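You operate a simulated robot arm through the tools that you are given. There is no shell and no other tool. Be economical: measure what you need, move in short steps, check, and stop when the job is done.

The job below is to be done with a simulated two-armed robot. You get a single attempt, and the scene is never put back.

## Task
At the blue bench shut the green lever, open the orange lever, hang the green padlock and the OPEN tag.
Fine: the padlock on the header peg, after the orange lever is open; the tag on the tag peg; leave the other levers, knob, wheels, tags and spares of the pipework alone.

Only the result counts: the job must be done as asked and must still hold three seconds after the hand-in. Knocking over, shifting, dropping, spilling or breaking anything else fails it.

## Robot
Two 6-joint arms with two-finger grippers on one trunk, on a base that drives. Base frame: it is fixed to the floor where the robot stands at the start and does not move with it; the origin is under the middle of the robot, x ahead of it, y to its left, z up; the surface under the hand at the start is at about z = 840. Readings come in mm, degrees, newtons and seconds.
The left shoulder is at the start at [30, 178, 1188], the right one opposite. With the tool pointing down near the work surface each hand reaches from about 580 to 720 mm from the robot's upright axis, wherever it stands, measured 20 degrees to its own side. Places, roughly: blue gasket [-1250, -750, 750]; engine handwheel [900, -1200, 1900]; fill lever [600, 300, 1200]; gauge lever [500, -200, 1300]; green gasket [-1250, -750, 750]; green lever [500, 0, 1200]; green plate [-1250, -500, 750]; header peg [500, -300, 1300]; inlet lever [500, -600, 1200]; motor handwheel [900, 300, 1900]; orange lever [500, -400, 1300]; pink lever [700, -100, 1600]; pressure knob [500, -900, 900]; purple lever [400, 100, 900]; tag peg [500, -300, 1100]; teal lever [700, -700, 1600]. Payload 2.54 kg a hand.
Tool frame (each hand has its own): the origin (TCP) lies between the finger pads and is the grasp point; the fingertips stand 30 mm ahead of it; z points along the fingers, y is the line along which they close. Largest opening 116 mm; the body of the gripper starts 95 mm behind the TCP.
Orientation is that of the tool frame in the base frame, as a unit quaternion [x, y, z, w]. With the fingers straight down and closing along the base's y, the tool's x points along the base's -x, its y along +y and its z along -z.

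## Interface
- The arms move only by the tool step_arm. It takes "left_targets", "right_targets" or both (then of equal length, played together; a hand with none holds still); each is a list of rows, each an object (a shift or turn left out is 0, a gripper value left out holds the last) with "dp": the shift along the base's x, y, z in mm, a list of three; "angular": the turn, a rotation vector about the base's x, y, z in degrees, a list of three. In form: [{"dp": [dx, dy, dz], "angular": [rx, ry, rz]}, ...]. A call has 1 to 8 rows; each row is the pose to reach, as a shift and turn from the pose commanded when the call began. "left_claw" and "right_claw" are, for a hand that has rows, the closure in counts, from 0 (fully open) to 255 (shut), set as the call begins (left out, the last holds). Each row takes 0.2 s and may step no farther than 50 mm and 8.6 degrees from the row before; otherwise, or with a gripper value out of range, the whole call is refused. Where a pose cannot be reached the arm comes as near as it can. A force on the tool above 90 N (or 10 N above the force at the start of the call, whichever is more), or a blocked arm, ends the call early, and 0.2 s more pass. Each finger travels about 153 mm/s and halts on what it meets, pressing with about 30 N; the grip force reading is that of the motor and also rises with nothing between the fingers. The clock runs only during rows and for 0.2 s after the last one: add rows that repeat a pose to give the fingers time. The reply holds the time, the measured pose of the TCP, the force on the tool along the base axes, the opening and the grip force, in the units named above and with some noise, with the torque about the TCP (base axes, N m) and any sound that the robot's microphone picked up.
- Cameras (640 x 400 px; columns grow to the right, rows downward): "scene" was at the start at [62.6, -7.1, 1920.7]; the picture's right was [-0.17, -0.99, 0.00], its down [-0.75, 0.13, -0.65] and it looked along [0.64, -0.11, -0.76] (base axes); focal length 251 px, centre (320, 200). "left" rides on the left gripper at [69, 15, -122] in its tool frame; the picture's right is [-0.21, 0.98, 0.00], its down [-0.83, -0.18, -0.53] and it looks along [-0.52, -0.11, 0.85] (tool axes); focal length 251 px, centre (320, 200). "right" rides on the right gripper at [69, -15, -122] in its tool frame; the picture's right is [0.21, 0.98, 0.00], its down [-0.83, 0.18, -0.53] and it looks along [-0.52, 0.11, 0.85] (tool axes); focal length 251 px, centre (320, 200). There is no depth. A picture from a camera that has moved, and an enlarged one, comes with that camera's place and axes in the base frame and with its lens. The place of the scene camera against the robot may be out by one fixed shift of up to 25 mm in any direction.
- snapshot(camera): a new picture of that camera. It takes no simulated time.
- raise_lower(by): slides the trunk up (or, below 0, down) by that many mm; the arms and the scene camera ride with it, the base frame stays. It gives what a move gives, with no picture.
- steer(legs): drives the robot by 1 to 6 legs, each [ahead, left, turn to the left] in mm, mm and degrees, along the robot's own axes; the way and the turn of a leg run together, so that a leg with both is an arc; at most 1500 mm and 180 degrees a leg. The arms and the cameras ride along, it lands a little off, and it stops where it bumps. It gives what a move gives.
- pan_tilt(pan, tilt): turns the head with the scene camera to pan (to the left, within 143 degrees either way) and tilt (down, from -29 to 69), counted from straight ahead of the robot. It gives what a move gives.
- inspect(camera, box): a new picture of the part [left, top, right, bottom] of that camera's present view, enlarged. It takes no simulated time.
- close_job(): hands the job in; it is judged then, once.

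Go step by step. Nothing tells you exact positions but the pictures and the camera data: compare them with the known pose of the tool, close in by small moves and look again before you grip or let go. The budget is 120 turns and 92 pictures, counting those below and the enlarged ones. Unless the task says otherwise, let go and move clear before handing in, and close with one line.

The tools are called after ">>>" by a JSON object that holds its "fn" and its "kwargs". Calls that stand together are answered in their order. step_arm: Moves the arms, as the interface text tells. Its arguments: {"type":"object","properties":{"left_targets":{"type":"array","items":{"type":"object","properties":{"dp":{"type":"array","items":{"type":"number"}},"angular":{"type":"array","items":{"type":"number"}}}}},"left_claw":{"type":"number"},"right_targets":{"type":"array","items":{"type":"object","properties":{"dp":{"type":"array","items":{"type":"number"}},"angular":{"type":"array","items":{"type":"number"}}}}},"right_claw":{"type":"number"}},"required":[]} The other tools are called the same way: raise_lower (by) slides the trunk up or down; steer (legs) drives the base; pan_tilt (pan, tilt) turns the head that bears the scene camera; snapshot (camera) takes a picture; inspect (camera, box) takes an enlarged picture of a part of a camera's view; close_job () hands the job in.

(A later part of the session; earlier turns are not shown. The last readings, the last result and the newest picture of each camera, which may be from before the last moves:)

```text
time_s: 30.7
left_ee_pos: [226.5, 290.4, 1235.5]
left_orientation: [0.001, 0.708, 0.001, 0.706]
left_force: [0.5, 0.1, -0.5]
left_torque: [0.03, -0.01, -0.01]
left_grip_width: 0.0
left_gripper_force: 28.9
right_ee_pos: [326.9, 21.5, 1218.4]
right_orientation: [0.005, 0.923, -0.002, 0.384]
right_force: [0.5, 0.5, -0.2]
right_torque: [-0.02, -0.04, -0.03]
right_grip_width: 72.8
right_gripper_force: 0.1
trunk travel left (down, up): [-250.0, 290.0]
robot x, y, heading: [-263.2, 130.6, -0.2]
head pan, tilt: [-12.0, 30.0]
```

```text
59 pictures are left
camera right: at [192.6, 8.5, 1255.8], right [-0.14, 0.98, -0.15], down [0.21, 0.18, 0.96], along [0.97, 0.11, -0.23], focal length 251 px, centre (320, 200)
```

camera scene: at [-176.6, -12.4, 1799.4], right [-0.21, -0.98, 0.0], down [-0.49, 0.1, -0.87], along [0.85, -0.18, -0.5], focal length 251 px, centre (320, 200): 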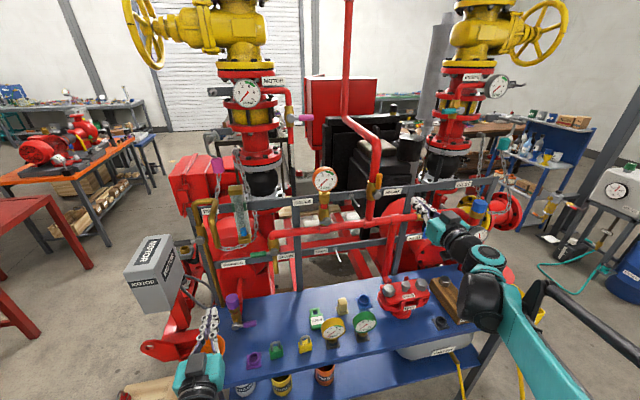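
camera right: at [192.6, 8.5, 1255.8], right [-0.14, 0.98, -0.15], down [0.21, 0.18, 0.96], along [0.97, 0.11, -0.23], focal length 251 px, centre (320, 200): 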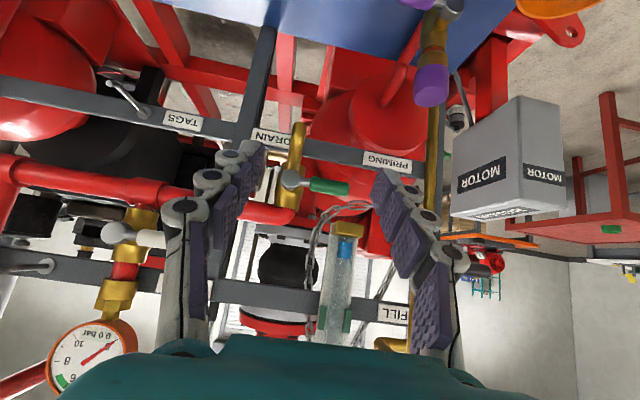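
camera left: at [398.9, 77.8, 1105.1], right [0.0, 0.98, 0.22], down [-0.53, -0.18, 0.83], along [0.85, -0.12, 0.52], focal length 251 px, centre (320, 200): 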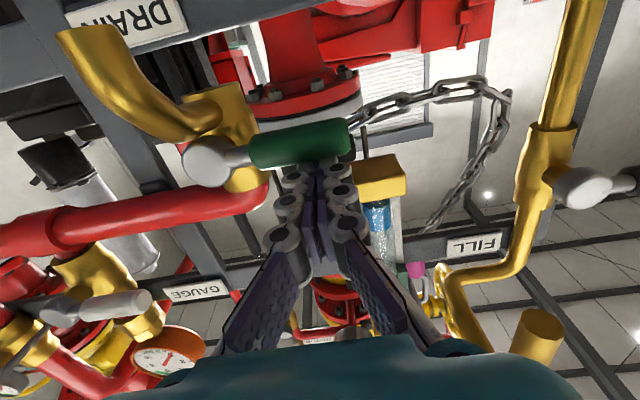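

I'll lower toward the padlock and check with the scene camera tilted down.

>>> {"fn": "step_arm", "kwargs": {"right_targets": [{"dp": [0, 2, -50]}, {"dp": [0, 4, -100]}, {"dp": [0, 5, -150]}, {"dp": [-5, 6, -200]}, {"dp": [-15, 6, -230]}, {"dp": [-25, 6, -245]}]}}

>>> {"fn": "pan_tilt", "kwargs": {"pan": -12, "tilt": 52}}

>>> {"fn": "snapshot", "kwargs": {"camera": "scene"}}

>>> {"fn": "snapshot", "kwargs": {"camera": "right"}}

```text
refused: row 4 steps farther than a row can; nothing moved
```

```text
time_s: 31.6
left_ee_pos: [225.4, 287.8, 1234.8]
left_orientation: [-0.001, 0.707, 0.002, 0.707]
left_force: [-0.4, 0.8, 0.4]
left_torque: [-0.01, -0.05, 0.04]
left_grip_width: 0.2
left_gripper_force: 28.5
right_ee_pos: [327.0, 21.7, 1218.2]
right_orientation: [0.004, 0.923, 0.002, 0.384]
right_force: [0.5, 0.0, -0.1]
right_torque: [-0.02, 0.02, 0.04]
right_grip_width: 72.6
right_gripper_force: 0.0
trunk travel left (down, up): [-250.0, 290.0]
robot x, y, heading: [-262.7, 126.9, -0.1]
head pan, tilt: [-12.0, 52.0]
```

```text
58 pictures are left
camera scene: at [-200.3, 120.1, 1767.3], right [-0.21, -0.98, 0.0], down [-0.77, 0.16, -0.62], along [0.6, -0.13, -0.79], focal length 251 px, centre (320, 200)
```

scene: 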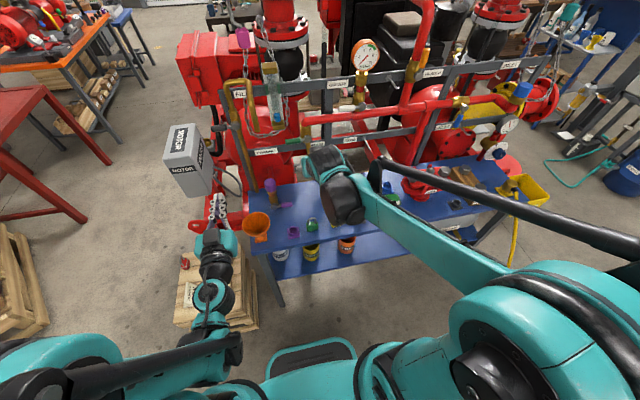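

```text
57 pictures are left
camera right: at [192.0, 7.3, 1256.4], right [-0.14, 0.98, -0.15], down [0.2, 0.18, 0.96], along [0.97, 0.11, -0.23], focal length 251 px, centre (320, 200)
```

right: 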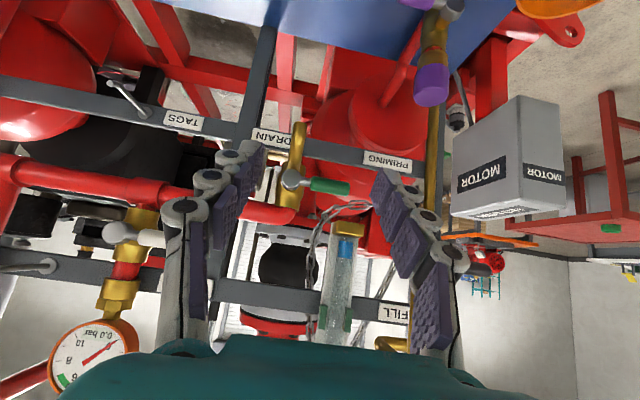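

>>> {"fn": "step_arm", "kwargs": {"right_targets": [{"dp": [-5, 2, -48]}, {"dp": [-10, 4, -96]}, {"dp": [-15, 5, -143]}, {"dp": [-20, 6, -190]}, {"dp": [-25, 6, -235]}]}}

>>> {"fn": "snapshot", "kwargs": {"camera": "right"}}

>>> {"fn": "inspect", "kwargs": {"camera": "scene", "box": [240, 160, 400, 260]}}

```text
time_s: 32.8
left_ee_pos: [227.2, 289.1, 1234.4]
left_orientation: [0.001, 0.708, 0.001, 0.706]
left_force: [-0.2, 0.2, 0.4]
left_torque: [-0.03, 0.02, 0.0]
left_grip_width: 0.0
left_gripper_force: 29.0
right_ee_pos: [313.6, 29.9, 1000.9]
right_orientation: [0.004, 0.923, 0.0, 0.384]
right_force: [0.1, -0.3, -0.1]
right_torque: [0.0, 0.03, 0.0]
right_grip_width: 73.0
right_gripper_force: 0.0
right hand out of reach, approached as far as the arm can: row 5
trunk travel left (down, up): [-250.0, 290.0]
robot x, y, heading: [-257.0, 130.4, 0.1]
head pan, tilt: [-12.0, 52.0]
```

```text
56 pictures are left
camera right: at [178.2, 15.6, 1038.2], right [-0.14, 0.98, -0.15], down [0.21, 0.18, 0.96], along [0.97, 0.11, -0.23], focal length 251 px, centre (320, 200)
```

right: 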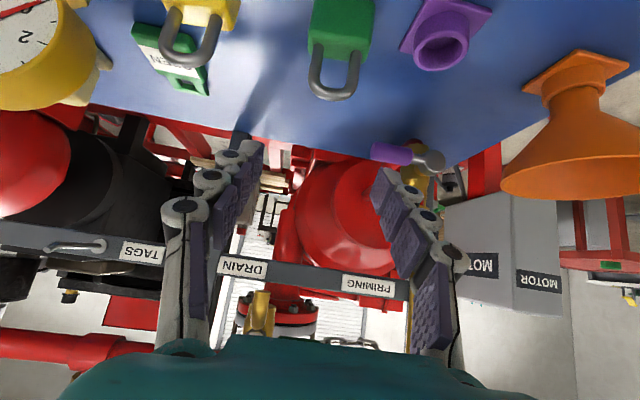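

```text
4.00 times, centred on (320, 210) of scene
camera zoom: at [-199.5, 120.1, 1767.2], right [-0.21, -0.98, 0.0], down [-0.77, 0.16, -0.62], along [0.6, -0.13, -0.79], focal length 1004 px, centre (320, 160)
```

zoom: 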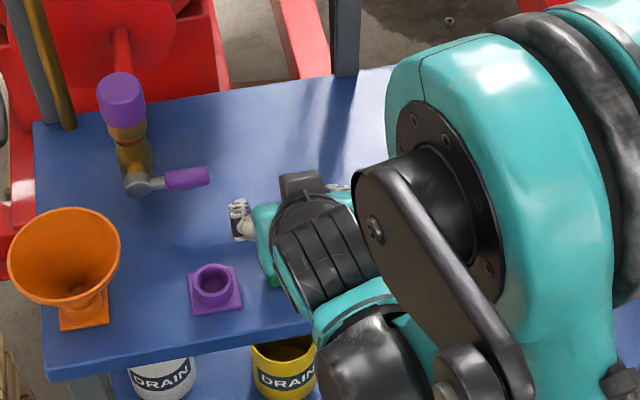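

The arm is too folded to reach here. I'll back up another 90 mm and re-extend to the padlock, which sits at ≈ (346, 33).

>>> {"fn": "steer", "kwargs": {"legs": [[-90, 0, 0]]}}

>>> {"fn": "step_arm", "kwargs": {"right_targets": [{"dp": [25, 2, -10]}, {"dp": [50, 3, -30]}, {"dp": [65, 3, -60]}, {"dp": [70, 3, -85]}]}}

>>> {"fn": "snapshot", "kwargs": {"camera": "right"}}

```text
time_s: 33.9
left_ee_pos: [133.7, 289.2, 1236.0]
left_orientation: [0.001, 0.707, 0.001, 0.707]
left_force: [-0.8, -0.5, 1.0]
left_torque: [0.04, 0.06, 0.01]
left_grip_width: 0.2
left_gripper_force: 28.9
right_ee_pos: [222.0, 28.9, 1000.3]
right_orientation: [0.005, 0.923, 0.0, 0.384]
right_force: [-0.9, 0.4, -0.4]
right_torque: [-0.01, 0.0, -0.02]
right_grip_width: 72.6
right_gripper_force: 0.0
trunk travel left (down, up): [-250.0, 290.0]
robot x, y, heading: [-351.3, 130.1, -0.1]
head pan, tilt: [-12.0, 52.0]
```

```text
time_s: 34.9
left_ee_pos: [135.7, 289.3, 1235.6]
left_orientation: [0.001, 0.708, 0.001, 0.706]
left_force: [0.6, 0.7, -0.6]
left_torque: [0.02, -0.01, 0.0]
left_grip_width: 0.0
left_gripper_force: 28.7
right_ee_pos: [302.7, 33.2, 923.5]
right_orientation: [0.005, 0.924, -0.001, 0.382]
right_force: [0.2, 0.0, -0.9]
right_torque: [0.0, 0.01, -0.02]
right_grip_width: 72.8
right_gripper_force: 0.1
right hand out of reach, approached as far as the arm can: row 4
trunk travel left (down, up): [-250.0, 290.0]
robot x, y, heading: [-347.4, 130.7, 0.0]
head pan, tilt: [-12.0, 52.0]
```

```text
54 pictures are left
camera right: at [168.5, 20.7, 961.7], right [-0.14, 0.98, -0.15], down [0.21, 0.18, 0.96], along [0.97, 0.11, -0.23], focal length 251 px, centre (320, 200)
```

right: 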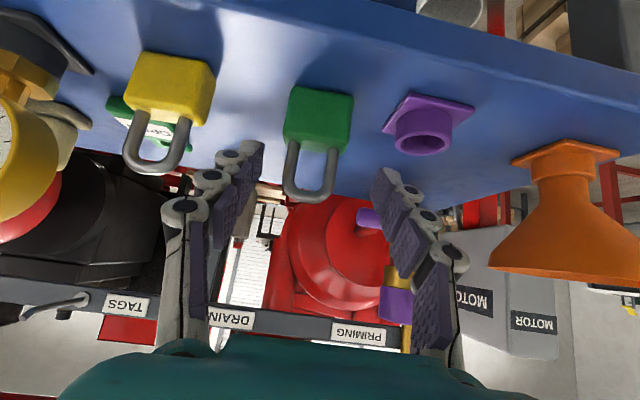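

I need more distance from the base. I'll back up 100 mm again and then approach along the tool axis. The padlock body is ≈ x 333–357, y 30, z 840–877.

>>> {"fn": "steer", "kwargs": {"legs": [[-100, 0, 0]]}}

>>> {"fn": "step_arm", "kwargs": {"right_targets": [{"dp": [30, -1, 0]}, {"dp": [70, -2, 0]}, {"dp": [98, -3, -8]}]}}

>>> {"fn": "snapshot", "kwargs": {"camera": "right"}}

```text
time_s: 36.0
left_ee_pos: [34.9, 289.1, 1236.6]
left_orientation: [0.002, 0.708, 0.002, 0.706]
left_force: [-0.8, -0.4, -0.4]
left_torque: [-0.01, -0.01, -0.02]
left_grip_width: 0.0
left_gripper_force: 28.4
right_ee_pos: [202.3, 34.7, 925.0]
right_orientation: [0.005, 0.924, -0.001, 0.383]
right_force: [-0.3, 0.4, 0.7]
right_torque: [0.03, 0.02, -0.02]
right_grip_width: 73.0
right_gripper_force: 0.1
trunk travel left (down, up): [-250.0, 290.0]
robot x, y, heading: [-447.9, 131.3, 0.0]
head pan, tilt: [-12.0, 52.0]
```

```text
time_s: 36.8
left_ee_pos: [37.6, 288.4, 1235.6]
left_orientation: [0.001, 0.708, 0.001, 0.706]
left_force: [-0.1, 0.5, 0.3]
left_torque: [-0.01, -0.01, 0.01]
left_grip_width: 0.0
left_gripper_force: 28.5
right_ee_pos: [302.0, 31.2, 915.5]
right_orientation: [0.005, 0.924, -0.001, 0.382]
right_force: [0.1, -0.7, 0.8]
right_torque: [0.03, 0.04, 0.0]
right_grip_width: 72.7
right_gripper_force: 0.0
trunk travel left (down, up): [-250.0, 290.0]
robot x, y, heading: [-451.2, 128.1, -0.1]
head pan, tilt: [-12.0, 52.0]
```

```text
53 pictures are left
camera right: at [167.7, 16.9, 953.7], right [-0.14, 0.98, -0.15], down [0.21, 0.18, 0.96], along [0.97, 0.11, -0.23], focal length 251 px, centre (320, 200)
```

right: 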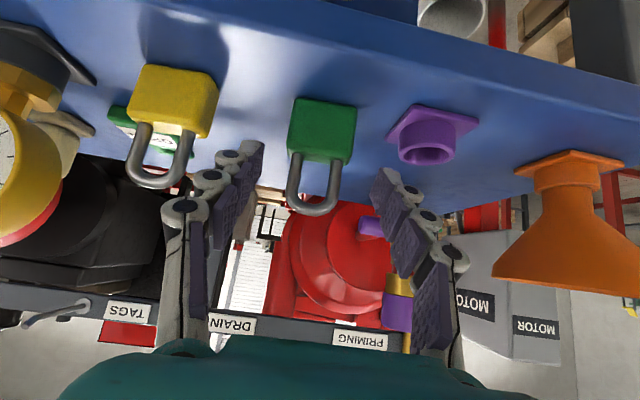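

>>> {"fn": "step_arm", "kwargs": {"right_targets": [{"dp": [9, -1, -10]}, {"dp": [18, -1, -20]}, {"dp": [27, -1, -30]}, {"dp": [35, -1, -39]}]}}

>>> {"fn": "snapshot", "kwargs": {"camera": "right"}}

>>> {"fn": "inspect", "kwargs": {"camera": "scene", "box": [240, 120, 400, 220]}}

```text
time_s: 37.8
left_ee_pos: [36.3, 288.1, 1235.4]
left_orientation: [0.001, 0.708, 0.001, 0.706]
left_force: [0.3, -0.1, -1.2]
left_torque: [0.03, -0.01, 0.02]
left_grip_width: 0.2
left_gripper_force: 28.1
right_ee_pos: [337.0, 30.0, 876.2]
right_orientation: [0.005, 0.924, -0.001, 0.382]
right_force: [0.7, -0.4, -0.1]
right_torque: [-0.02, -0.01, -0.02]
right_grip_width: 72.7
right_gripper_force: 0.1
trunk travel left (down, up): [-250.0, 290.0]
robot x, y, heading: [-450.0, 127.3, -0.1]
head pan, tilt: [-12.0, 52.0]
```

```text
52 pictures are left
camera right: at [201.7, 16.1, 914.6], right [-0.14, 0.98, -0.15], down [0.21, 0.18, 0.96], along [0.97, 0.11, -0.23], focal length 251 px, centre (320, 200)
```

right: 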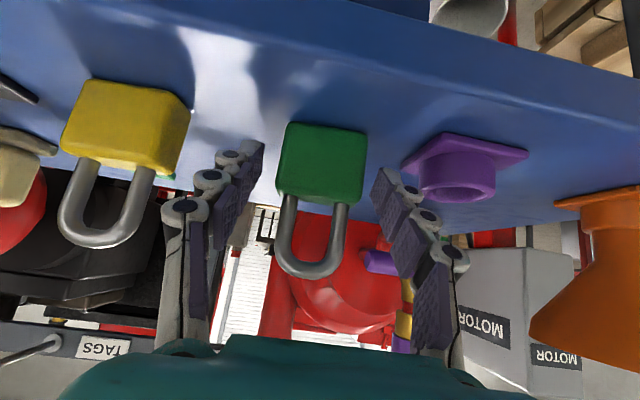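

```text
4.00 times, centred on (320, 170) of scene
camera zoom: at [-389.1, 120.0, 1767.2], right [-0.21, -0.98, 0.0], down [-0.77, 0.17, -0.62], along [0.6, -0.13, -0.79], focal length 1004 px, centre (320, 320)
```

zoom: 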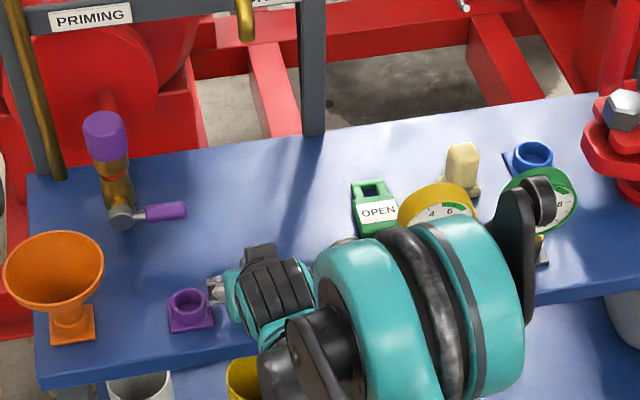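

The fingers straddle the body, so I'll close on it and lift slightly.

>>> {"fn": "step_arm", "kwargs": {"right_targets": [{"dp": [0, 0, 0]}, {"dp": [0, 0, 0]}, {"dp": [0, 0, 0]}], "right_claw": 255}}

>>> {"fn": "step_arm", "kwargs": {"right_targets": [{"dp": [0, 0, 15]}, {"dp": [0, 0, 45]}, {"dp": [0, 0, 90]}, {"dp": [0, 0, 135]}]}}

>>> {"fn": "snapshot", "kwargs": {"camera": "right"}}

```text
time_s: 38.6
left_ee_pos: [37.2, 287.0, 1235.2]
left_orientation: [0.001, 0.708, 0.001, 0.706]
left_force: [-0.4, -0.1, 0.4]
left_torque: [0.0, 0.01, 0.03]
left_grip_width: 0.0
left_gripper_force: 29.0
right_ee_pos: [335.6, 29.3, 877.2]
right_orientation: [0.006, 0.924, -0.002, 0.382]
right_force: [0.5, 0.2, 3.1]
right_torque: [0.08, -0.05, 0.02]
right_grip_width: 47.3
right_gripper_force: 29.6
trunk travel left (down, up): [-250.0, 290.0]
robot x, y, heading: [-448.2, 130.2, -0.1]
head pan, tilt: [-12.0, 52.0]
```

```text
time_s: 39.6
left_ee_pos: [36.2, 289.4, 1235.9]
left_orientation: [0.001, 0.708, 0.001, 0.706]
left_force: [-0.9, 0.2, -0.1]
left_torque: [-0.02, 0.0, 0.0]
left_grip_width: 0.2
left_gripper_force: 28.6
right_ee_pos: [337.1, 29.5, 1012.5]
right_orientation: [0.005, 0.924, 0.0, 0.381]
right_force: [-0.5, 0.4, -1.6]
right_torque: [0.02, 0.02, -0.02]
right_grip_width: 47.4
right_gripper_force: 29.8
trunk travel left (down, up): [-250.0, 290.0]
robot x, y, heading: [-448.4, 131.3, 0.1]
head pan, tilt: [-12.0, 52.0]
```

```text
50 pictures are left
camera right: at [201.3, 16.8, 1050.8], right [-0.14, 0.98, -0.15], down [0.21, 0.18, 0.96], along [0.97, 0.11, -0.23], focal length 251 px, centre (320, 200)
```

right: 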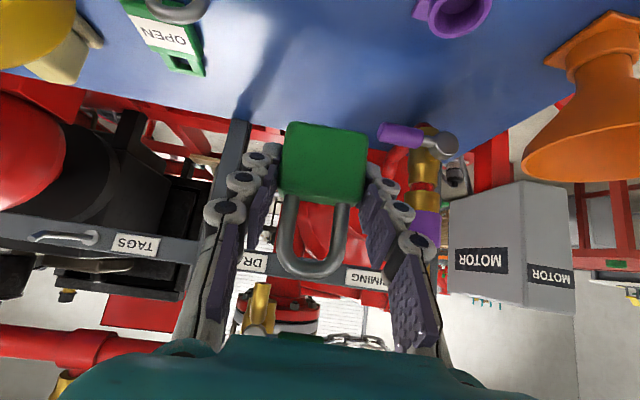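

The padlock is gripped at 47 mm wide, with its shackle hole about (+8, +2.5, +23) from the TCP. I'll raise the trunk 290 mm and drive right, then forward, toward the header peg.

>>> {"fn": "raise_lower", "kwargs": {"by": 285}}

>>> {"fn": "steer", "kwargs": {"legs": [[0, -345, 0], [90, 0, 0]]}}

>>> {"fn": "pan_tilt", "kwargs": {"pan": -8, "tilt": 40}}

>>> {"fn": "snapshot", "kwargs": {"camera": "right"}}

>>> {"fn": "snapshot", "kwargs": {"camera": "scene"}}

```text
time_s: 42.5
left_ee_pos: [37.2, 289.7, 1520.4]
left_orientation: [0.001, 0.708, 0.001, 0.706]
left_force: [-0.1, 0.7, 0.1]
left_torque: [-0.01, 0.0, -0.01]
left_grip_width: 0.0
left_gripper_force: 28.4
right_ee_pos: [337.5, 29.7, 1296.0]
right_orientation: [0.005, 0.924, 0.0, 0.382]
right_force: [0.2, -0.4, -1.8]
right_torque: [0.02, -0.01, -0.01]
right_grip_width: 47.2
right_gripper_force: 30.0
trunk travel left (down, up): [-535.0, 5.0]
robot x, y, heading: [-448.4, 129.0, -0.1]
head pan, tilt: [-12.0, 52.0]
```

```text
time_s: 45.4
left_ee_pos: [123.4, -60.3, 1520.8]
left_orientation: [0.002, 0.708, 0.001, 0.706]
left_force: [-0.4, -0.2, -0.3]
left_torque: [0.02, -0.03, 0.0]
left_grip_width: 0.0
left_gripper_force: 28.6
right_ee_pos: [423.9, -319.6, 1296.7]
right_orientation: [0.007, 0.924, -0.001, 0.381]
right_force: [-0.2, -0.3, -1.1]
right_torque: [0.02, 0.0, 0.0]
right_grip_width: 47.5
right_gripper_force: 30.4
trunk travel left (down, up): [-535.0, 5.0]
robot x, y, heading: [-361.5, -222.1, -0.2]
head pan, tilt: [-12.0, 52.0]
```

```text
time_s: 46.2
left_ee_pos: [127.0, -59.5, 1519.9]
left_orientation: [0.002, 0.709, 0.001, 0.705]
left_force: [0.9, -0.4, -0.8]
left_torque: [0.01, -0.01, 0.02]
left_grip_width: 0.0
left_gripper_force: 28.5
right_ee_pos: [426.9, -318.4, 1294.2]
right_orientation: [0.007, 0.925, -0.002, 0.381]
right_force: [0.0, -0.4, -1.1]
right_torque: [-0.01, 0.05, -0.01]
right_grip_width: 47.0
right_gripper_force: 30.0
trunk travel left (down, up): [-535.0, 5.0]
robot x, y, heading: [-360.0, -217.6, -0.2]
head pan, tilt: [-8.0, 40.0]
```

```text
49 pictures are left
camera right: at [292.2, -331.8, 1333.8], right [-0.14, 0.98, -0.15], down [0.21, 0.18, 0.96], along [0.97, 0.1, -0.23], focal length 251 px, centre (320, 200)
```

right: 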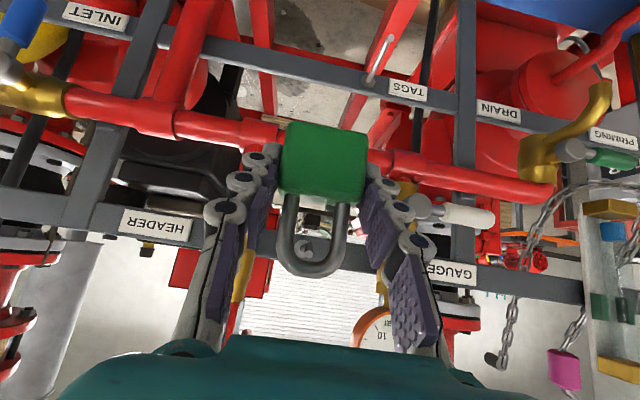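

```text
48 pictures are left
camera scene: at [-287.0, -223.7, 2068.8], right [-0.14, -0.99, 0.0], down [-0.64, 0.09, -0.76], along [0.76, -0.11, -0.64], focal length 251 px, centre (320, 200)
```

scene: 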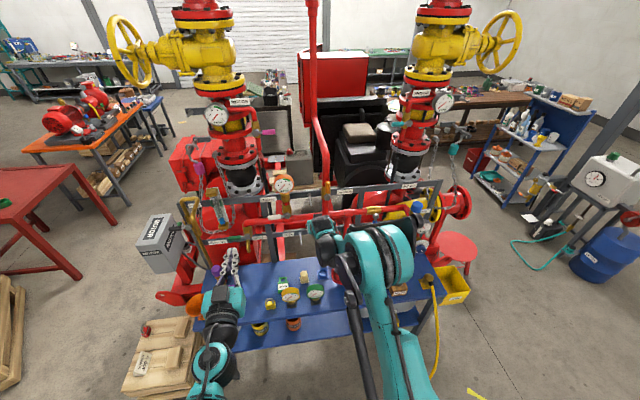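

Zooming the hand view through the shackle to see the peg.

>>> {"fn": "inspect", "kwargs": {"camera": "right", "box": [260, 170, 380, 290]}}

>>> {"fn": "inspect", "kwargs": {"camera": "scene", "box": [260, 170, 400, 260]}}

```text
3.33 times, centred on (320, 230) of right
camera zoom: at [292.2, -331.8, 1333.8], right [-0.14, 0.98, -0.15], down [0.21, 0.18, 0.96], along [0.97, 0.1, -0.23], focal length 838 px, centre (320, 100)
```

zoom: 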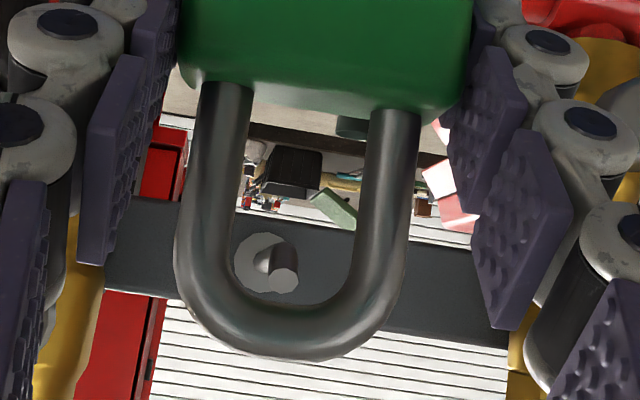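

```text
4.44 times, centred on (330, 215) of scene
camera zoom: at [-287.0, -223.7, 2068.8], right [-0.14, -0.99, 0.0], down [-0.64, 0.09, -0.76], along [0.76, -0.11, -0.64], focal length 1115 px, centre (276, 133)
```

zoom: 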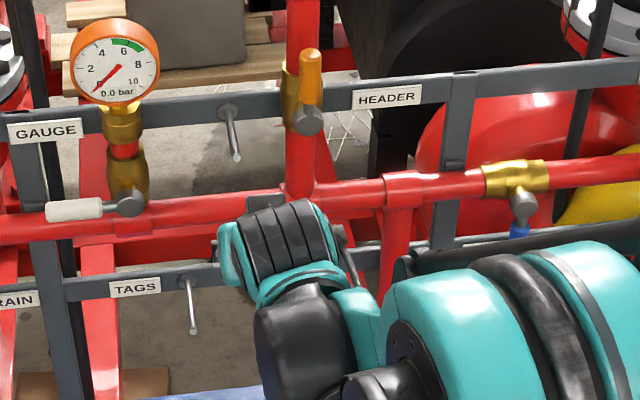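

The peg is visible through the shackle: its tip is ≈ (541, -308, 1329), rising slightly toward the tip. The hole centre is at (435, -317, 1317). I'll shift +8.5 in y and +10 in z, advance to just short of the tip and recheck.

>>> {"fn": "step_arm", "kwargs": {"right_targets": [{"dp": [0, 8.5, 10]}, {"dp": [30, 8.5, 10]}, {"dp": [60, 8.5, 10]}, {"dp": [88, 8.5, 10]}]}}

>>> {"fn": "inspect", "kwargs": {"camera": "right", "box": [240, 150, 400, 290]}}

>>> {"fn": "inspect", "kwargs": {"camera": "scene", "box": [260, 160, 360, 240]}}

```text
time_s: 47.2
left_ee_pos: [126.1, -59.8, 1519.7]
left_orientation: [0.001, 0.708, 0.001, 0.706]
left_force: [-0.1, 0.0, -0.8]
left_torque: [-0.04, 0.01, 0.0]
left_grip_width: 0.2
left_gripper_force: 28.8
right_ee_pos: [515.1, -309.2, 1306.8]
right_orientation: [0.006, 0.924, -0.001, 0.382]
right_force: [0.1, -0.2, -1.9]
right_torque: [0.0, 0.02, -0.02]
right_grip_width: 46.9
right_gripper_force: 30.0
trunk travel left (down, up): [-535.0, 5.0]
robot x, y, heading: [-359.2, -220.7, -0.1]
head pan, tilt: [-8.0, 40.0]
```

```text
2.86 times, centred on (320, 220) of right
camera zoom: at [379.5, -322.6, 1344.9], right [-0.14, 0.98, -0.15], down [0.21, 0.18, 0.96], along [0.97, 0.1, -0.23], focal length 718 px, centre (320, 143)
```

zoom: 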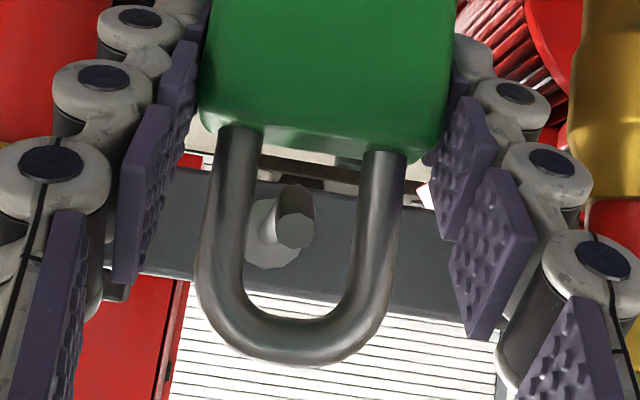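

```text
5.00 times, centred on (310, 200) of scene
camera zoom: at [-289.3, -223.3, 2069.0], right [-0.14, -0.99, 0.0], down [-0.64, 0.09, -0.77], along [0.76, -0.11, -0.64], focal length 1254 px, centre (370, 200)
```

zoom: 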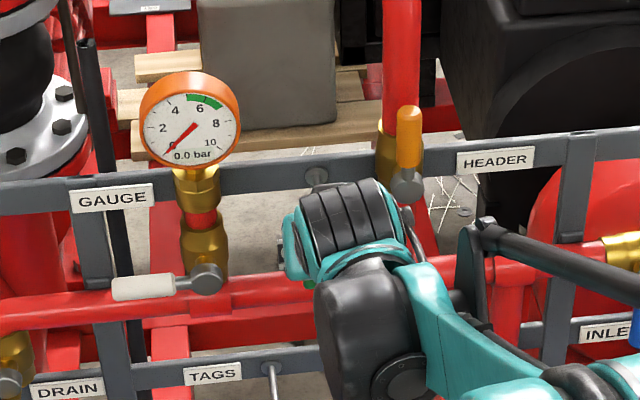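

The peg tip is centred in the shackle. I'll advance 25 mm more and look.

>>> {"fn": "step_arm", "kwargs": {"right_targets": [{"dp": [8, 0, 0]}, {"dp": [17, 0, 0]}, {"dp": [25, 0, 0]}]}}

>>> {"fn": "inspect", "kwargs": {"camera": "right", "box": [220, 130, 420, 290]}}

```text
time_s: 48.0
left_ee_pos: [125.8, -59.2, 1519.5]
left_orientation: [0.002, 0.708, 0.0, 0.706]
left_force: [-0.2, 0.1, 0.2]
left_torque: [0.0, 0.0, -0.01]
left_grip_width: 0.0
left_gripper_force: 28.0
right_ee_pos: [537.6, -310.1, 1308.2]
right_orientation: [0.006, 0.924, -0.002, 0.382]
right_force: [0.3, -0.2, -1.0]
right_torque: [0.01, -0.04, 0.02]
right_grip_width: 47.2
right_gripper_force: 30.0
trunk travel left (down, up): [-535.0, 5.0]
robot x, y, heading: [-357.3, -220.5, -0.1]
head pan, tilt: [-8.0, 40.0]
```

```text
2.50 times, centred on (320, 210) of right
camera zoom: at [403.5, -323.2, 1345.2], right [-0.14, 0.98, -0.15], down [0.21, 0.18, 0.96], along [0.97, 0.1, -0.23], focal length 629 px, centre (320, 175)
```

zoom: 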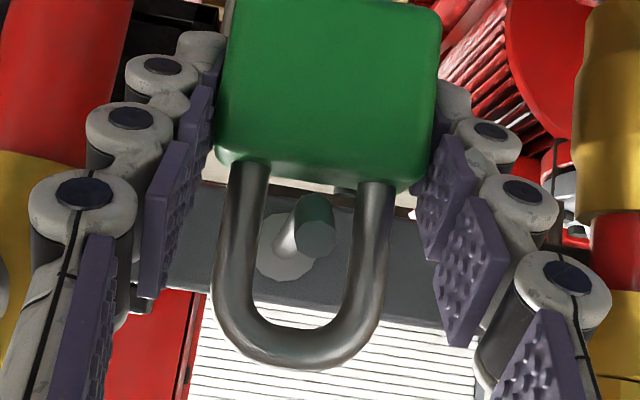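

The peg now passes through the shackle. I'll lower gently until the shackle rests on it.

>>> {"fn": "step_arm", "kwargs": {"right_targets": [{"dp": [0, 0, -4]}, {"dp": [0, 0, -8]}, {"dp": [0, 0, -11]}, {"dp": [0, 0, -14]}]}}

>>> {"fn": "inspect", "kwargs": {"camera": "right", "box": [220, 130, 420, 290]}}

```text
time_s: 49.0
left_ee_pos: [125.6, -59.8, 1519.7]
left_orientation: [0.002, 0.708, 0.0, 0.706]
left_force: [0.4, 0.1, 0.9]
left_torque: [0.0, 0.03, 0.01]
left_grip_width: 0.0
left_gripper_force: 28.4
right_ee_pos: [537.0, -309.2, 1291.8]
right_orientation: [0.006, 0.924, -0.001, 0.382]
right_force: [0.3, -0.4, -1.5]
right_torque: [0.0, 0.01, 0.03]
right_grip_width: 47.3
right_gripper_force: 30.4
trunk travel left (down, up): [-535.0, 5.0]
robot x, y, heading: [-359.9, -219.3, -0.1]
head pan, tilt: [-8.0, 40.0]
```

```text
2.50 times, centred on (320, 210) of right
camera zoom: at [403.0, -323.1, 1330.7], right [-0.14, 0.98, -0.15], down [0.21, 0.18, 0.96], along [0.97, 0.1, -0.23], focal length 629 px, centre (320, 175)
```

zoom: 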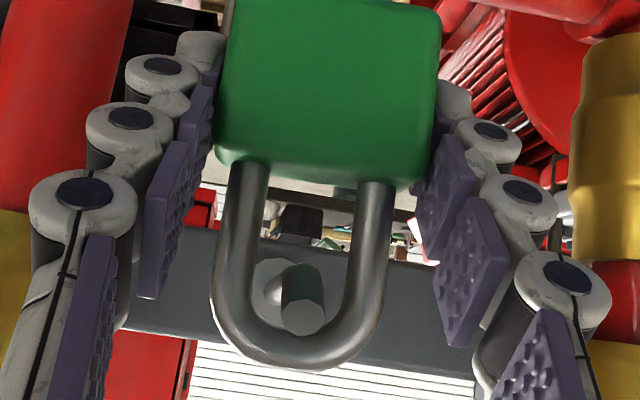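

The shackle is well onto the peg, about 45 mm past the tip, with roughly 2.5 mm of gap above it. I'll lower 3 mm more, then open slightly.

>>> {"fn": "step_arm", "kwargs": {"right_targets": [{"dp": [0, -2, -2]}, {"dp": [0, -2, -4]}]}}

>>> {"fn": "step_arm", "kwargs": {"right_targets": [{"dp": [0, 0, 0]}, {"dp": [0, 0, 0]}], "right_claw": 119}}

>>> {"fn": "snapshot", "kwargs": {"camera": "right"}}

```text
time_s: 49.6
left_ee_pos: [124.5, -59.7, 1520.7]
left_orientation: [0.001, 0.708, 0.001, 0.706]
left_force: [-0.1, 0.1, 0.3]
left_torque: [0.01, 0.04, 0.0]
left_grip_width: 0.0
left_gripper_force: 28.4
right_ee_pos: [537.6, -312.3, 1288.7]
right_orientation: [0.006, 0.924, -0.001, 0.383]
right_force: [1.1, -0.4, 2.7]
right_torque: [0.04, 0.05, 0.0]
right_grip_width: 47.3
right_gripper_force: 29.6
trunk travel left (down, up): [-535.0, 5.0]
robot x, y, heading: [-358.5, -216.8, -0.3]
head pan, tilt: [-8.0, 40.0]
```

```text
time_s: 50.2
left_ee_pos: [125.4, -59.7, 1520.3]
left_orientation: [0.001, 0.708, 0.001, 0.706]
left_force: [0.0, 0.0, 0.3]
left_torque: [-0.04, 0.02, 0.01]
left_grip_width: 0.1
left_gripper_force: 28.4
right_ee_pos: [538.3, -311.8, 1288.7]
right_orientation: [0.006, 0.924, -0.001, 0.382]
right_force: [-0.2, 0.1, 0.0]
right_torque: [-0.04, 0.06, 0.0]
right_grip_width: 61.8
right_gripper_force: 0.0
trunk travel left (down, up): [-535.0, 5.0]
robot x, y, heading: [-358.5, -215.3, -0.4]
head pan, tilt: [-8.0, 40.0]
```

```text
41 pictures are left
camera right: at [402.7, -325.4, 1326.8], right [-0.14, 0.98, -0.15], down [0.21, 0.18, 0.96], along [0.97, 0.1, -0.23], focal length 251 px, centre (320, 200)
```

right: 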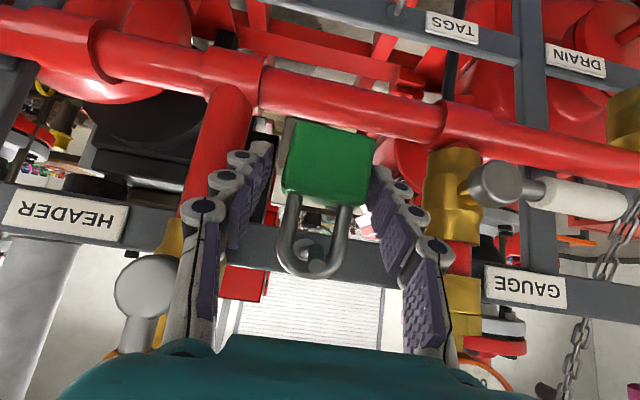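

The padlock is hanging. I'll centre the fingers by +4 mm in y and withdraw straight back.

>>> {"fn": "step_arm", "kwargs": {"right_targets": [{"dp": [0, 4, 0]}, {"dp": [-15, 4, 0]}, {"dp": [-40, 4, 0]}, {"dp": [-80, 4, 0]}, {"dp": [-120, 4, 0]}]}}

>>> {"fn": "snapshot", "kwargs": {"camera": "right"}}

>>> {"fn": "inspect", "kwargs": {"camera": "scene", "box": [240, 160, 360, 250]}}

```text
time_s: 51.4
left_ee_pos: [123.0, -59.6, 1521.6]
left_orientation: [0.001, 0.707, 0.0, 0.707]
left_force: [-0.6, -0.5, -0.8]
left_torque: [0.01, -0.01, 0.01]
left_grip_width: 0.0
left_gripper_force: 28.5
right_ee_pos: [415.1, -307.3, 1289.7]
right_orientation: [0.006, 0.924, -0.001, 0.383]
right_force: [-0.4, 0.4, 0.0]
right_torque: [0.02, 0.01, -0.03]
right_grip_width: 61.9
right_gripper_force: 0.1
trunk travel left (down, up): [-535.0, 5.0]
robot x, y, heading: [-360.4, -217.9, -0.4]
head pan, tilt: [-8.0, 40.0]
```

```text
40 pictures are left
camera right: at [281.4, -320.1, 1328.5], right [-0.14, 0.98, -0.15], down [0.21, 0.18, 0.96], along [0.97, 0.1, -0.23], focal length 251 px, centre (320, 200)
```

right: 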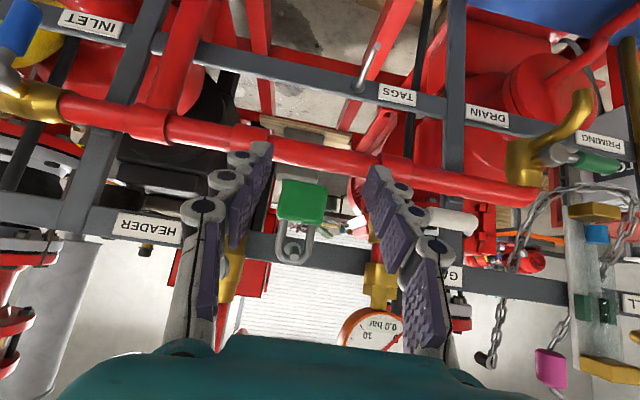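

```text
4.44 times, centred on (300, 205) of scene
camera zoom: at [-293.3, -223.5, 2069.1], right [-0.14, -0.99, 0.0], down [-0.64, 0.09, -0.77], along [0.76, -0.11, -0.64], focal length 1115 px, centre (409, 178)
```

zoom: 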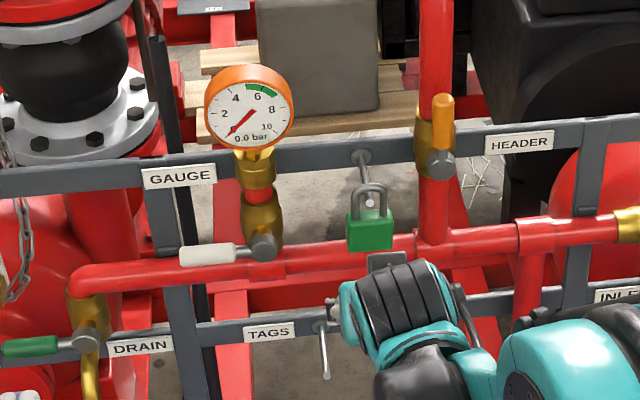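

The padlock hangs securely on the header peg. For the OPEN tag I'll point the tool down and pull in, then shift the base, lower the trunk and approach.

>>> {"fn": "step_arm", "kwargs": {"right_targets": [{"dp": [-25, 0, 0], "angular": [0, 8, 0]}, {"dp": [-50, 0, 0], "angular": [0, 16, 0]}, {"dp": [-75, 0, 0], "angular": [0, 24, 0]}, {"dp": [-100, 0, 0], "angular": [0, 32, 0]}, {"dp": [-120, 0, 0], "angular": [0, 40, 0]}, {"dp": [-135, 0, 0], "angular": [0, 45, 0]}], "right_claw": 70}}

>>> {"fn": "steer", "kwargs": {"legs": [[0, 168, 0]]}}

>>> {"fn": "raise_lower", "kwargs": {"by": -250}}

>>> {"fn": "steer", "kwargs": {"legs": [[135, 0, 0]]}}

>>> {"fn": "snapshot", "kwargs": {"camera": "right"}}

>>> {"fn": "snapshot", "kwargs": {"camera": "scene"}}

```text
time_s: 52.8
left_ee_pos: [125.8, -59.7, 1518.8]
left_orientation: [0.002, 0.708, 0.001, 0.706]
left_force: [-0.5, 0.4, 0.0]
left_torque: [-0.04, -0.01, -0.01]
left_grip_width: 0.0
left_gripper_force: 28.8
right_ee_pos: [282.2, -308.4, 1288.1]
right_orientation: [0.006, 1.0, -0.004, -0.001]
right_force: [0.1, -0.1, 0.8]
right_torque: [0.0, 0.02, 0.01]
right_grip_width: 84.3
right_gripper_force: 0.0
trunk travel left (down, up): [-535.0, 5.0]
robot x, y, heading: [-359.2, -216.0, -0.2]
head pan, tilt: [-8.0, 40.0]
```

```text
time_s: 54.2
left_ee_pos: [125.2, 105.7, 1520.5]
left_orientation: [0.003, 0.708, 0.001, 0.706]
left_force: [0.2, -0.7, 0.0]
left_torque: [0.0, 0.01, 0.01]
left_grip_width: 0.1
left_gripper_force: 29.1
right_ee_pos: [282.1, -142.0, 1289.3]
right_orientation: [0.005, 1.0, -0.002, 0.0]
right_force: [0.3, -0.6, -0.3]
right_torque: [0.06, 0.01, -0.03]
right_grip_width: 84.1
right_gripper_force: 0.0
trunk travel left (down, up): [-535.0, 5.0]
robot x, y, heading: [-359.3, -51.7, -0.3]
head pan, tilt: [-8.0, 40.0]
```

```text
time_s: 56.8
left_ee_pos: [126.1, 107.6, 1270.0]
left_orientation: [0.002, 0.708, 0.0, 0.706]
left_force: [0.1, 0.6, 0.5]
left_torque: [-0.03, 0.03, -0.03]
left_grip_width: 0.1
left_gripper_force: 28.7
right_ee_pos: [282.3, -139.9, 1038.9]
right_orientation: [0.005, 1.0, -0.003, -0.001]
right_force: [-0.9, 0.7, -0.2]
right_torque: [0.01, 0.03, -0.02]
right_grip_width: 84.1
right_gripper_force: 0.1
trunk travel left (down, up): [-285.0, 255.0]
robot x, y, heading: [-361.8, -49.9, -0.5]
head pan, tilt: [-8.0, 40.0]
```

```text
time_s: 58.1
left_ee_pos: [260.3, 107.9, 1270.2]
left_orientation: [0.002, 0.708, 0.001, 0.706]
left_force: [0.2, -0.4, -0.6]
left_torque: [0.0, -0.04, 0.01]
left_grip_width: 0.0
left_gripper_force: 28.3
right_ee_pos: [418.6, -139.6, 1037.0]
right_orientation: [0.005, 1.0, -0.004, -0.001]
right_force: [1.0, 0.2, -0.4]
right_torque: [-0.02, 0.04, 0.02]
right_grip_width: 84.0
right_gripper_force: 0.1
trunk travel left (down, up): [-285.0, 255.0]
robot x, y, heading: [-221.8, -49.1, 0.0]
head pan, tilt: [-8.0, 40.0]
```

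```text
38 pictures are left
camera right: at [350.1, -153.4, 1161.4], right [-0.2, 0.98, -0.01], down [0.83, 0.18, 0.53], along [0.52, 0.1, -0.85], focal length 251 px, centre (320, 200)
```

right: 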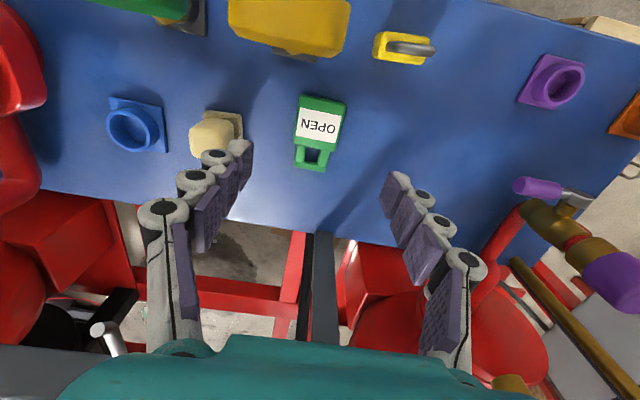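

```text
37 pictures are left
camera scene: at [-153.5, -56.1, 1819.0], right [-0.14, -0.99, 0.0], down [-0.64, 0.09, -0.77], along [0.76, -0.11, -0.64], focal length 251 px, centre (320, 200)
```

scene: 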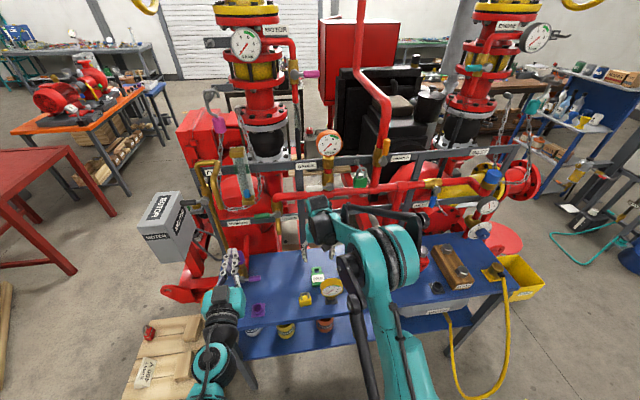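

>>> {"fn": "inspect", "kwargs": {"camera": "right", "box": [270, 80, 370, 180]}}

```text
4.00 times, centred on (320, 130) of right
camera zoom: at [350.1, -153.4, 1161.4], right [-0.2, 0.98, -0.01], down [0.83, 0.18, 0.53], along [0.52, 0.1, -0.85], focal length 1006 px, centre (320, 480)
```

zoom: 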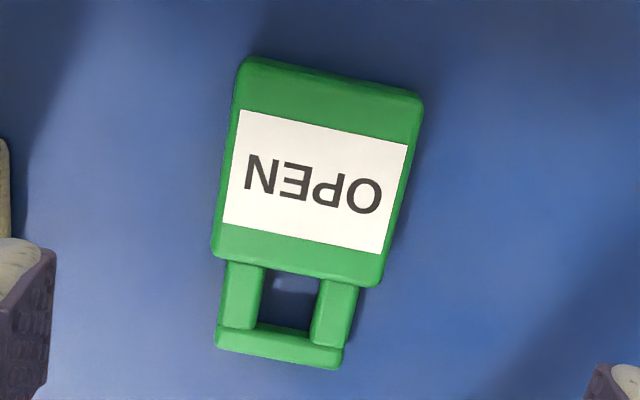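

The tag lies square: body x 404–462, y -167 to -114, with the hole centre at (474, -141). I'll centre over the body and descend.

>>> {"fn": "step_arm", "kwargs": {"right_targets": [{"dp": [14, -1.5, -40]}, {"dp": [14, -1.5, -85]}, {"dp": [14, -1.5, -125]}]}}

>>> {"fn": "snapshot", "kwargs": {"camera": "right"}}

>>> {"fn": "inspect", "kwargs": {"camera": "scene", "box": [260, 190, 400, 300]}}

```text
time_s: 58.9
left_ee_pos: [261.3, 108.0, 1270.5]
left_orientation: [0.002, 0.708, 0.0, 0.706]
left_force: [0.6, 0.1, 0.0]
left_torque: [0.01, 0.02, 0.0]
left_grip_width: 0.1
left_gripper_force: 28.9
right_ee_pos: [431.5, -141.0, 913.3]
right_orientation: [0.005, 1.0, -0.004, -0.002]
right_force: [0.1, 0.8, 0.1]
right_torque: [0.02, 0.03, 0.0]
right_grip_width: 83.8
right_gripper_force: 0.0
trunk travel left (down, up): [-285.0, 255.0]
robot x, y, heading: [-228.4, -50.6, -0.2]
head pan, tilt: [-8.0, 40.0]
```

```text
35 pictures are left
camera right: at [362.7, -154.5, 1035.9], right [-0.21, 0.98, -0.01], down [0.83, 0.18, 0.53], along [0.52, 0.1, -0.85], focal length 251 px, centre (320, 200)
```

right: 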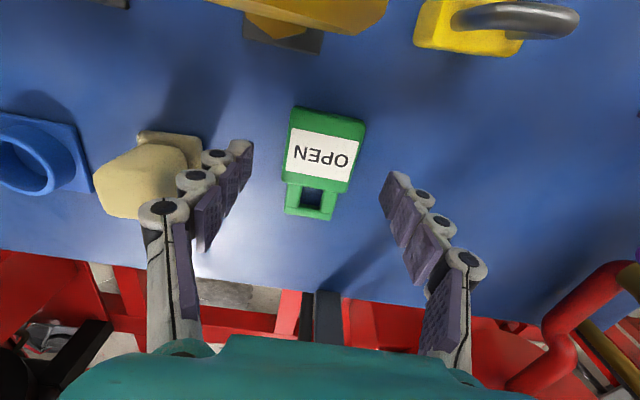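

```text
3.64 times, centred on (330, 245) of scene
camera zoom: at [-154.0, -56.3, 1819.0], right [-0.14, -0.99, 0.0], down [-0.64, 0.09, -0.77], along [0.76, -0.11, -0.64], focal length 912 px, centre (284, 36)
```

zoom: 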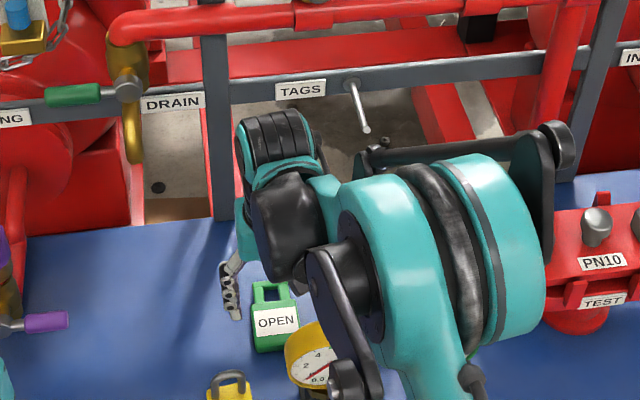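

The tag is centred at (431, -140). The beige block is close on the left, so I'll narrow the opening to about 65 mm and descend to the bench.

>>> {"fn": "step_arm", "kwargs": {"right_targets": [{"dp": [1, 1, 0]}, {"dp": [1, 1, -15]}, {"dp": [1, 1, -28]}, {"dp": [1, 1, -35]}, {"dp": [1, 1, -38]}], "right_claw": 111}}

>>> {"fn": "snapshot", "kwargs": {"camera": "right"}}

```text
time_s: 60.1
left_ee_pos: [261.2, 107.0, 1269.9]
left_orientation: [0.002, 0.708, 0.0, 0.707]
left_force: [-0.7, 0.4, -0.6]
left_torque: [-0.02, -0.02, 0.02]
left_grip_width: 0.0
left_gripper_force: 28.8
right_ee_pos: [432.1, -140.9, 876.5]
right_orientation: [0.005, 1.0, -0.003, -0.001]
right_force: [-0.2, 0.2, -0.3]
right_torque: [-0.01, -0.02, 0.03]
right_grip_width: 65.7
right_gripper_force: 0.1
trunk travel left (down, up): [-285.0, 255.0]
robot x, y, heading: [-223.4, -51.7, -0.1]
head pan, tilt: [-8.0, 40.0]
```

```text
33 pictures are left
camera right: at [363.9, -154.1, 998.7], right [-0.21, 0.98, -0.01], down [0.83, 0.18, 0.53], along [0.52, 0.1, -0.85], focal length 251 px, centre (320, 200)
```

right: 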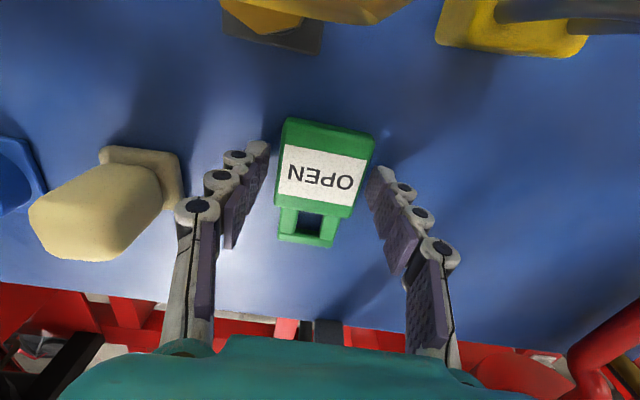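

>>> {"fn": "step_arm", "kwargs": {"right_targets": [{"dp": [0, 1, -2]}, {"dp": [0, 1, -4]}]}}

>>> {"fn": "step_arm", "kwargs": {"right_targets": [{"dp": [0, 0, 0]}, {"dp": [0, 0, 0]}, {"dp": [0, 0, 0]}], "right_claw": 255}}

>>> {"fn": "step_arm", "kwargs": {"right_targets": [{"dp": [0, 0, 10]}, {"dp": [0, 0, 30]}]}}

>>> {"fn": "snapshot", "kwargs": {"camera": "right"}}

```text
time_s: 60.7
left_ee_pos: [260.1, 108.1, 1270.8]
left_orientation: [0.002, 0.708, 0.0, 0.706]
left_force: [0.9, -0.4, 0.8]
left_torque: [0.02, 0.02, -0.01]
left_grip_width: 0.2
left_gripper_force: 28.2
right_ee_pos: [433.0, -139.8, 871.8]
right_orientation: [0.005, 1.0, -0.003, -0.001]
right_force: [0.5, 0.3, -0.7]
right_torque: [0.01, -0.05, 0.0]
right_grip_width: 65.5
right_gripper_force: 0.2
trunk travel left (down, up): [-285.0, 255.0]
robot x, y, heading: [-221.6, -50.1, -0.4]
head pan, tilt: [-8.0, 40.0]
```

```text
time_s: 61.5
left_ee_pos: [259.5, 108.4, 1270.6]
left_orientation: [0.001, 0.708, 0.0, 0.707]
left_force: [-0.3, 0.4, 0.1]
left_torque: [-0.01, 0.0, -0.02]
left_grip_width: 0.0
left_gripper_force: 28.9
right_ee_pos: [432.4, -138.8, 871.6]
right_orientation: [0.005, 1.0, -0.004, -0.001]
right_force: [-0.2, -0.5, 0.4]
right_torque: [-0.04, 0.01, -0.01]
right_grip_width: 54.7
right_gripper_force: 30.0
trunk travel left (down, up): [-285.0, 255.0]
robot x, y, heading: [-222.2, -49.5, -0.1]
head pan, tilt: [-8.0, 40.0]
```

```text
time_s: 62.1
left_ee_pos: [259.0, 108.0, 1270.2]
left_orientation: [0.002, 0.708, 0.0, 0.707]
left_force: [0.4, 0.5, -0.3]
left_torque: [-0.05, 0.01, 0.02]
left_grip_width: 0.0
left_gripper_force: 28.4
right_ee_pos: [431.6, -139.1, 902.0]
right_orientation: [0.005, 1.0, -0.003, -0.001]
right_force: [-0.2, 0.1, -0.3]
right_torque: [-0.02, -0.04, -0.02]
right_grip_width: 56.4
right_gripper_force: 0.1
trunk travel left (down, up): [-285.0, 255.0]
robot x, y, heading: [-224.0, -52.5, 0.0]
head pan, tilt: [-8.0, 40.0]
```

```text
32 pictures are left
camera right: at [363.2, -152.9, 1025.4], right [-0.21, 0.98, -0.01], down [0.83, 0.18, 0.53], along [0.52, 0.1, -0.85], focal length 251 px, centre (320, 200)
```

right: 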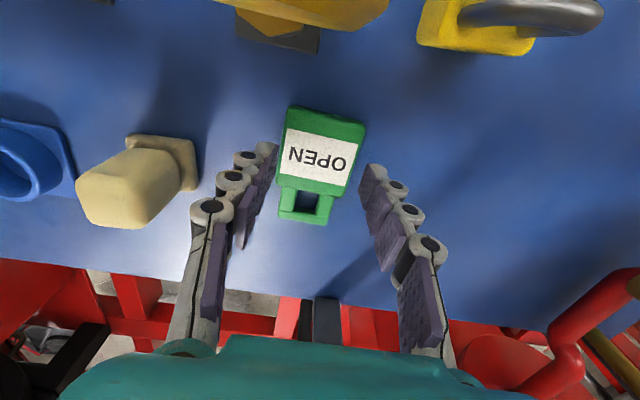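

The tag wasn't lifted; the pads slipped off its edge. I'll reopen, go a bit lower to just touch the bench, and grip again.

>>> {"fn": "step_arm", "kwargs": {"right_targets": [{"dp": [0, 0, 0]}, {"dp": [0, 0, 0]}, {"dp": [0, 0, -20]}, {"dp": [0, 0, -28]}, {"dp": [0, 0, -31]}, {"dp": [0, 0, -33]}], "right_claw": 111}}

>>> {"fn": "snapshot", "kwargs": {"camera": "right"}}

```text
time_s: 63.5
left_ee_pos: [260.0, 107.1, 1271.1]
left_orientation: [0.002, 0.708, 0.001, 0.706]
left_force: [0.3, 1.1, -0.5]
left_torque: [0.03, 0.01, 0.03]
left_grip_width: 0.0
left_gripper_force: 28.5
right_ee_pos: [432.0, -140.9, 868.3]
right_orientation: [0.004, 1.0, -0.004, -0.001]
right_force: [0.2, 0.7, -0.4]
right_torque: [-0.02, 0.0, 0.01]
right_grip_width: 65.3
right_gripper_force: 0.1
trunk travel left (down, up): [-285.0, 255.0]
robot x, y, heading: [-223.3, -47.9, -0.1]
head pan, tilt: [-8.0, 40.0]
```

```text
31 pictures are left
camera right: at [364.4, -152.8, 991.8], right [-0.2, 0.98, -0.01], down [0.83, 0.18, 0.53], along [0.52, 0.1, -0.85], focal length 251 px, centre (320, 200)
```

right: 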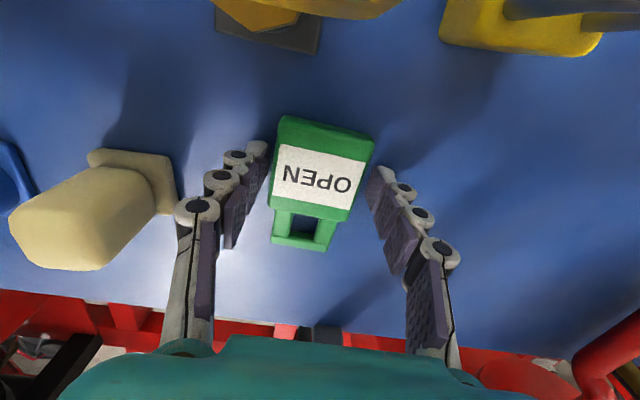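

No bench contact yet at 868. I'll continue lowering in small steps.

>>> {"fn": "step_arm", "kwargs": {"right_targets": [{"dp": [0, 0, -2]}, {"dp": [0, 0, -4]}, {"dp": [0, 0, -5]}]}}

```text
time_s: 64.3
left_ee_pos: [258.6, 108.6, 1271.8]
left_orientation: [0.002, 0.708, 0.001, 0.706]
left_force: [1.5, -0.3, -0.2]
left_torque: [0.02, -0.03, 0.04]
left_grip_width: 0.2
left_gripper_force: 28.3
right_ee_pos: [433.2, -137.4, 866.5]
right_orientation: [0.005, 1.0, -0.003, 0.0]
right_force: [5.5, 6.7, 47.6]
right_torque: [0.1, -0.21, -0.27]
right_grip_width: 66.3
right_gripper_force: 19.9
trunk travel left (down, up): [-285.0, 255.0]
robot x, y, heading: [-225.7, -47.7, -0.0]
head pan, tilt: [-8.0, 40.0]
```

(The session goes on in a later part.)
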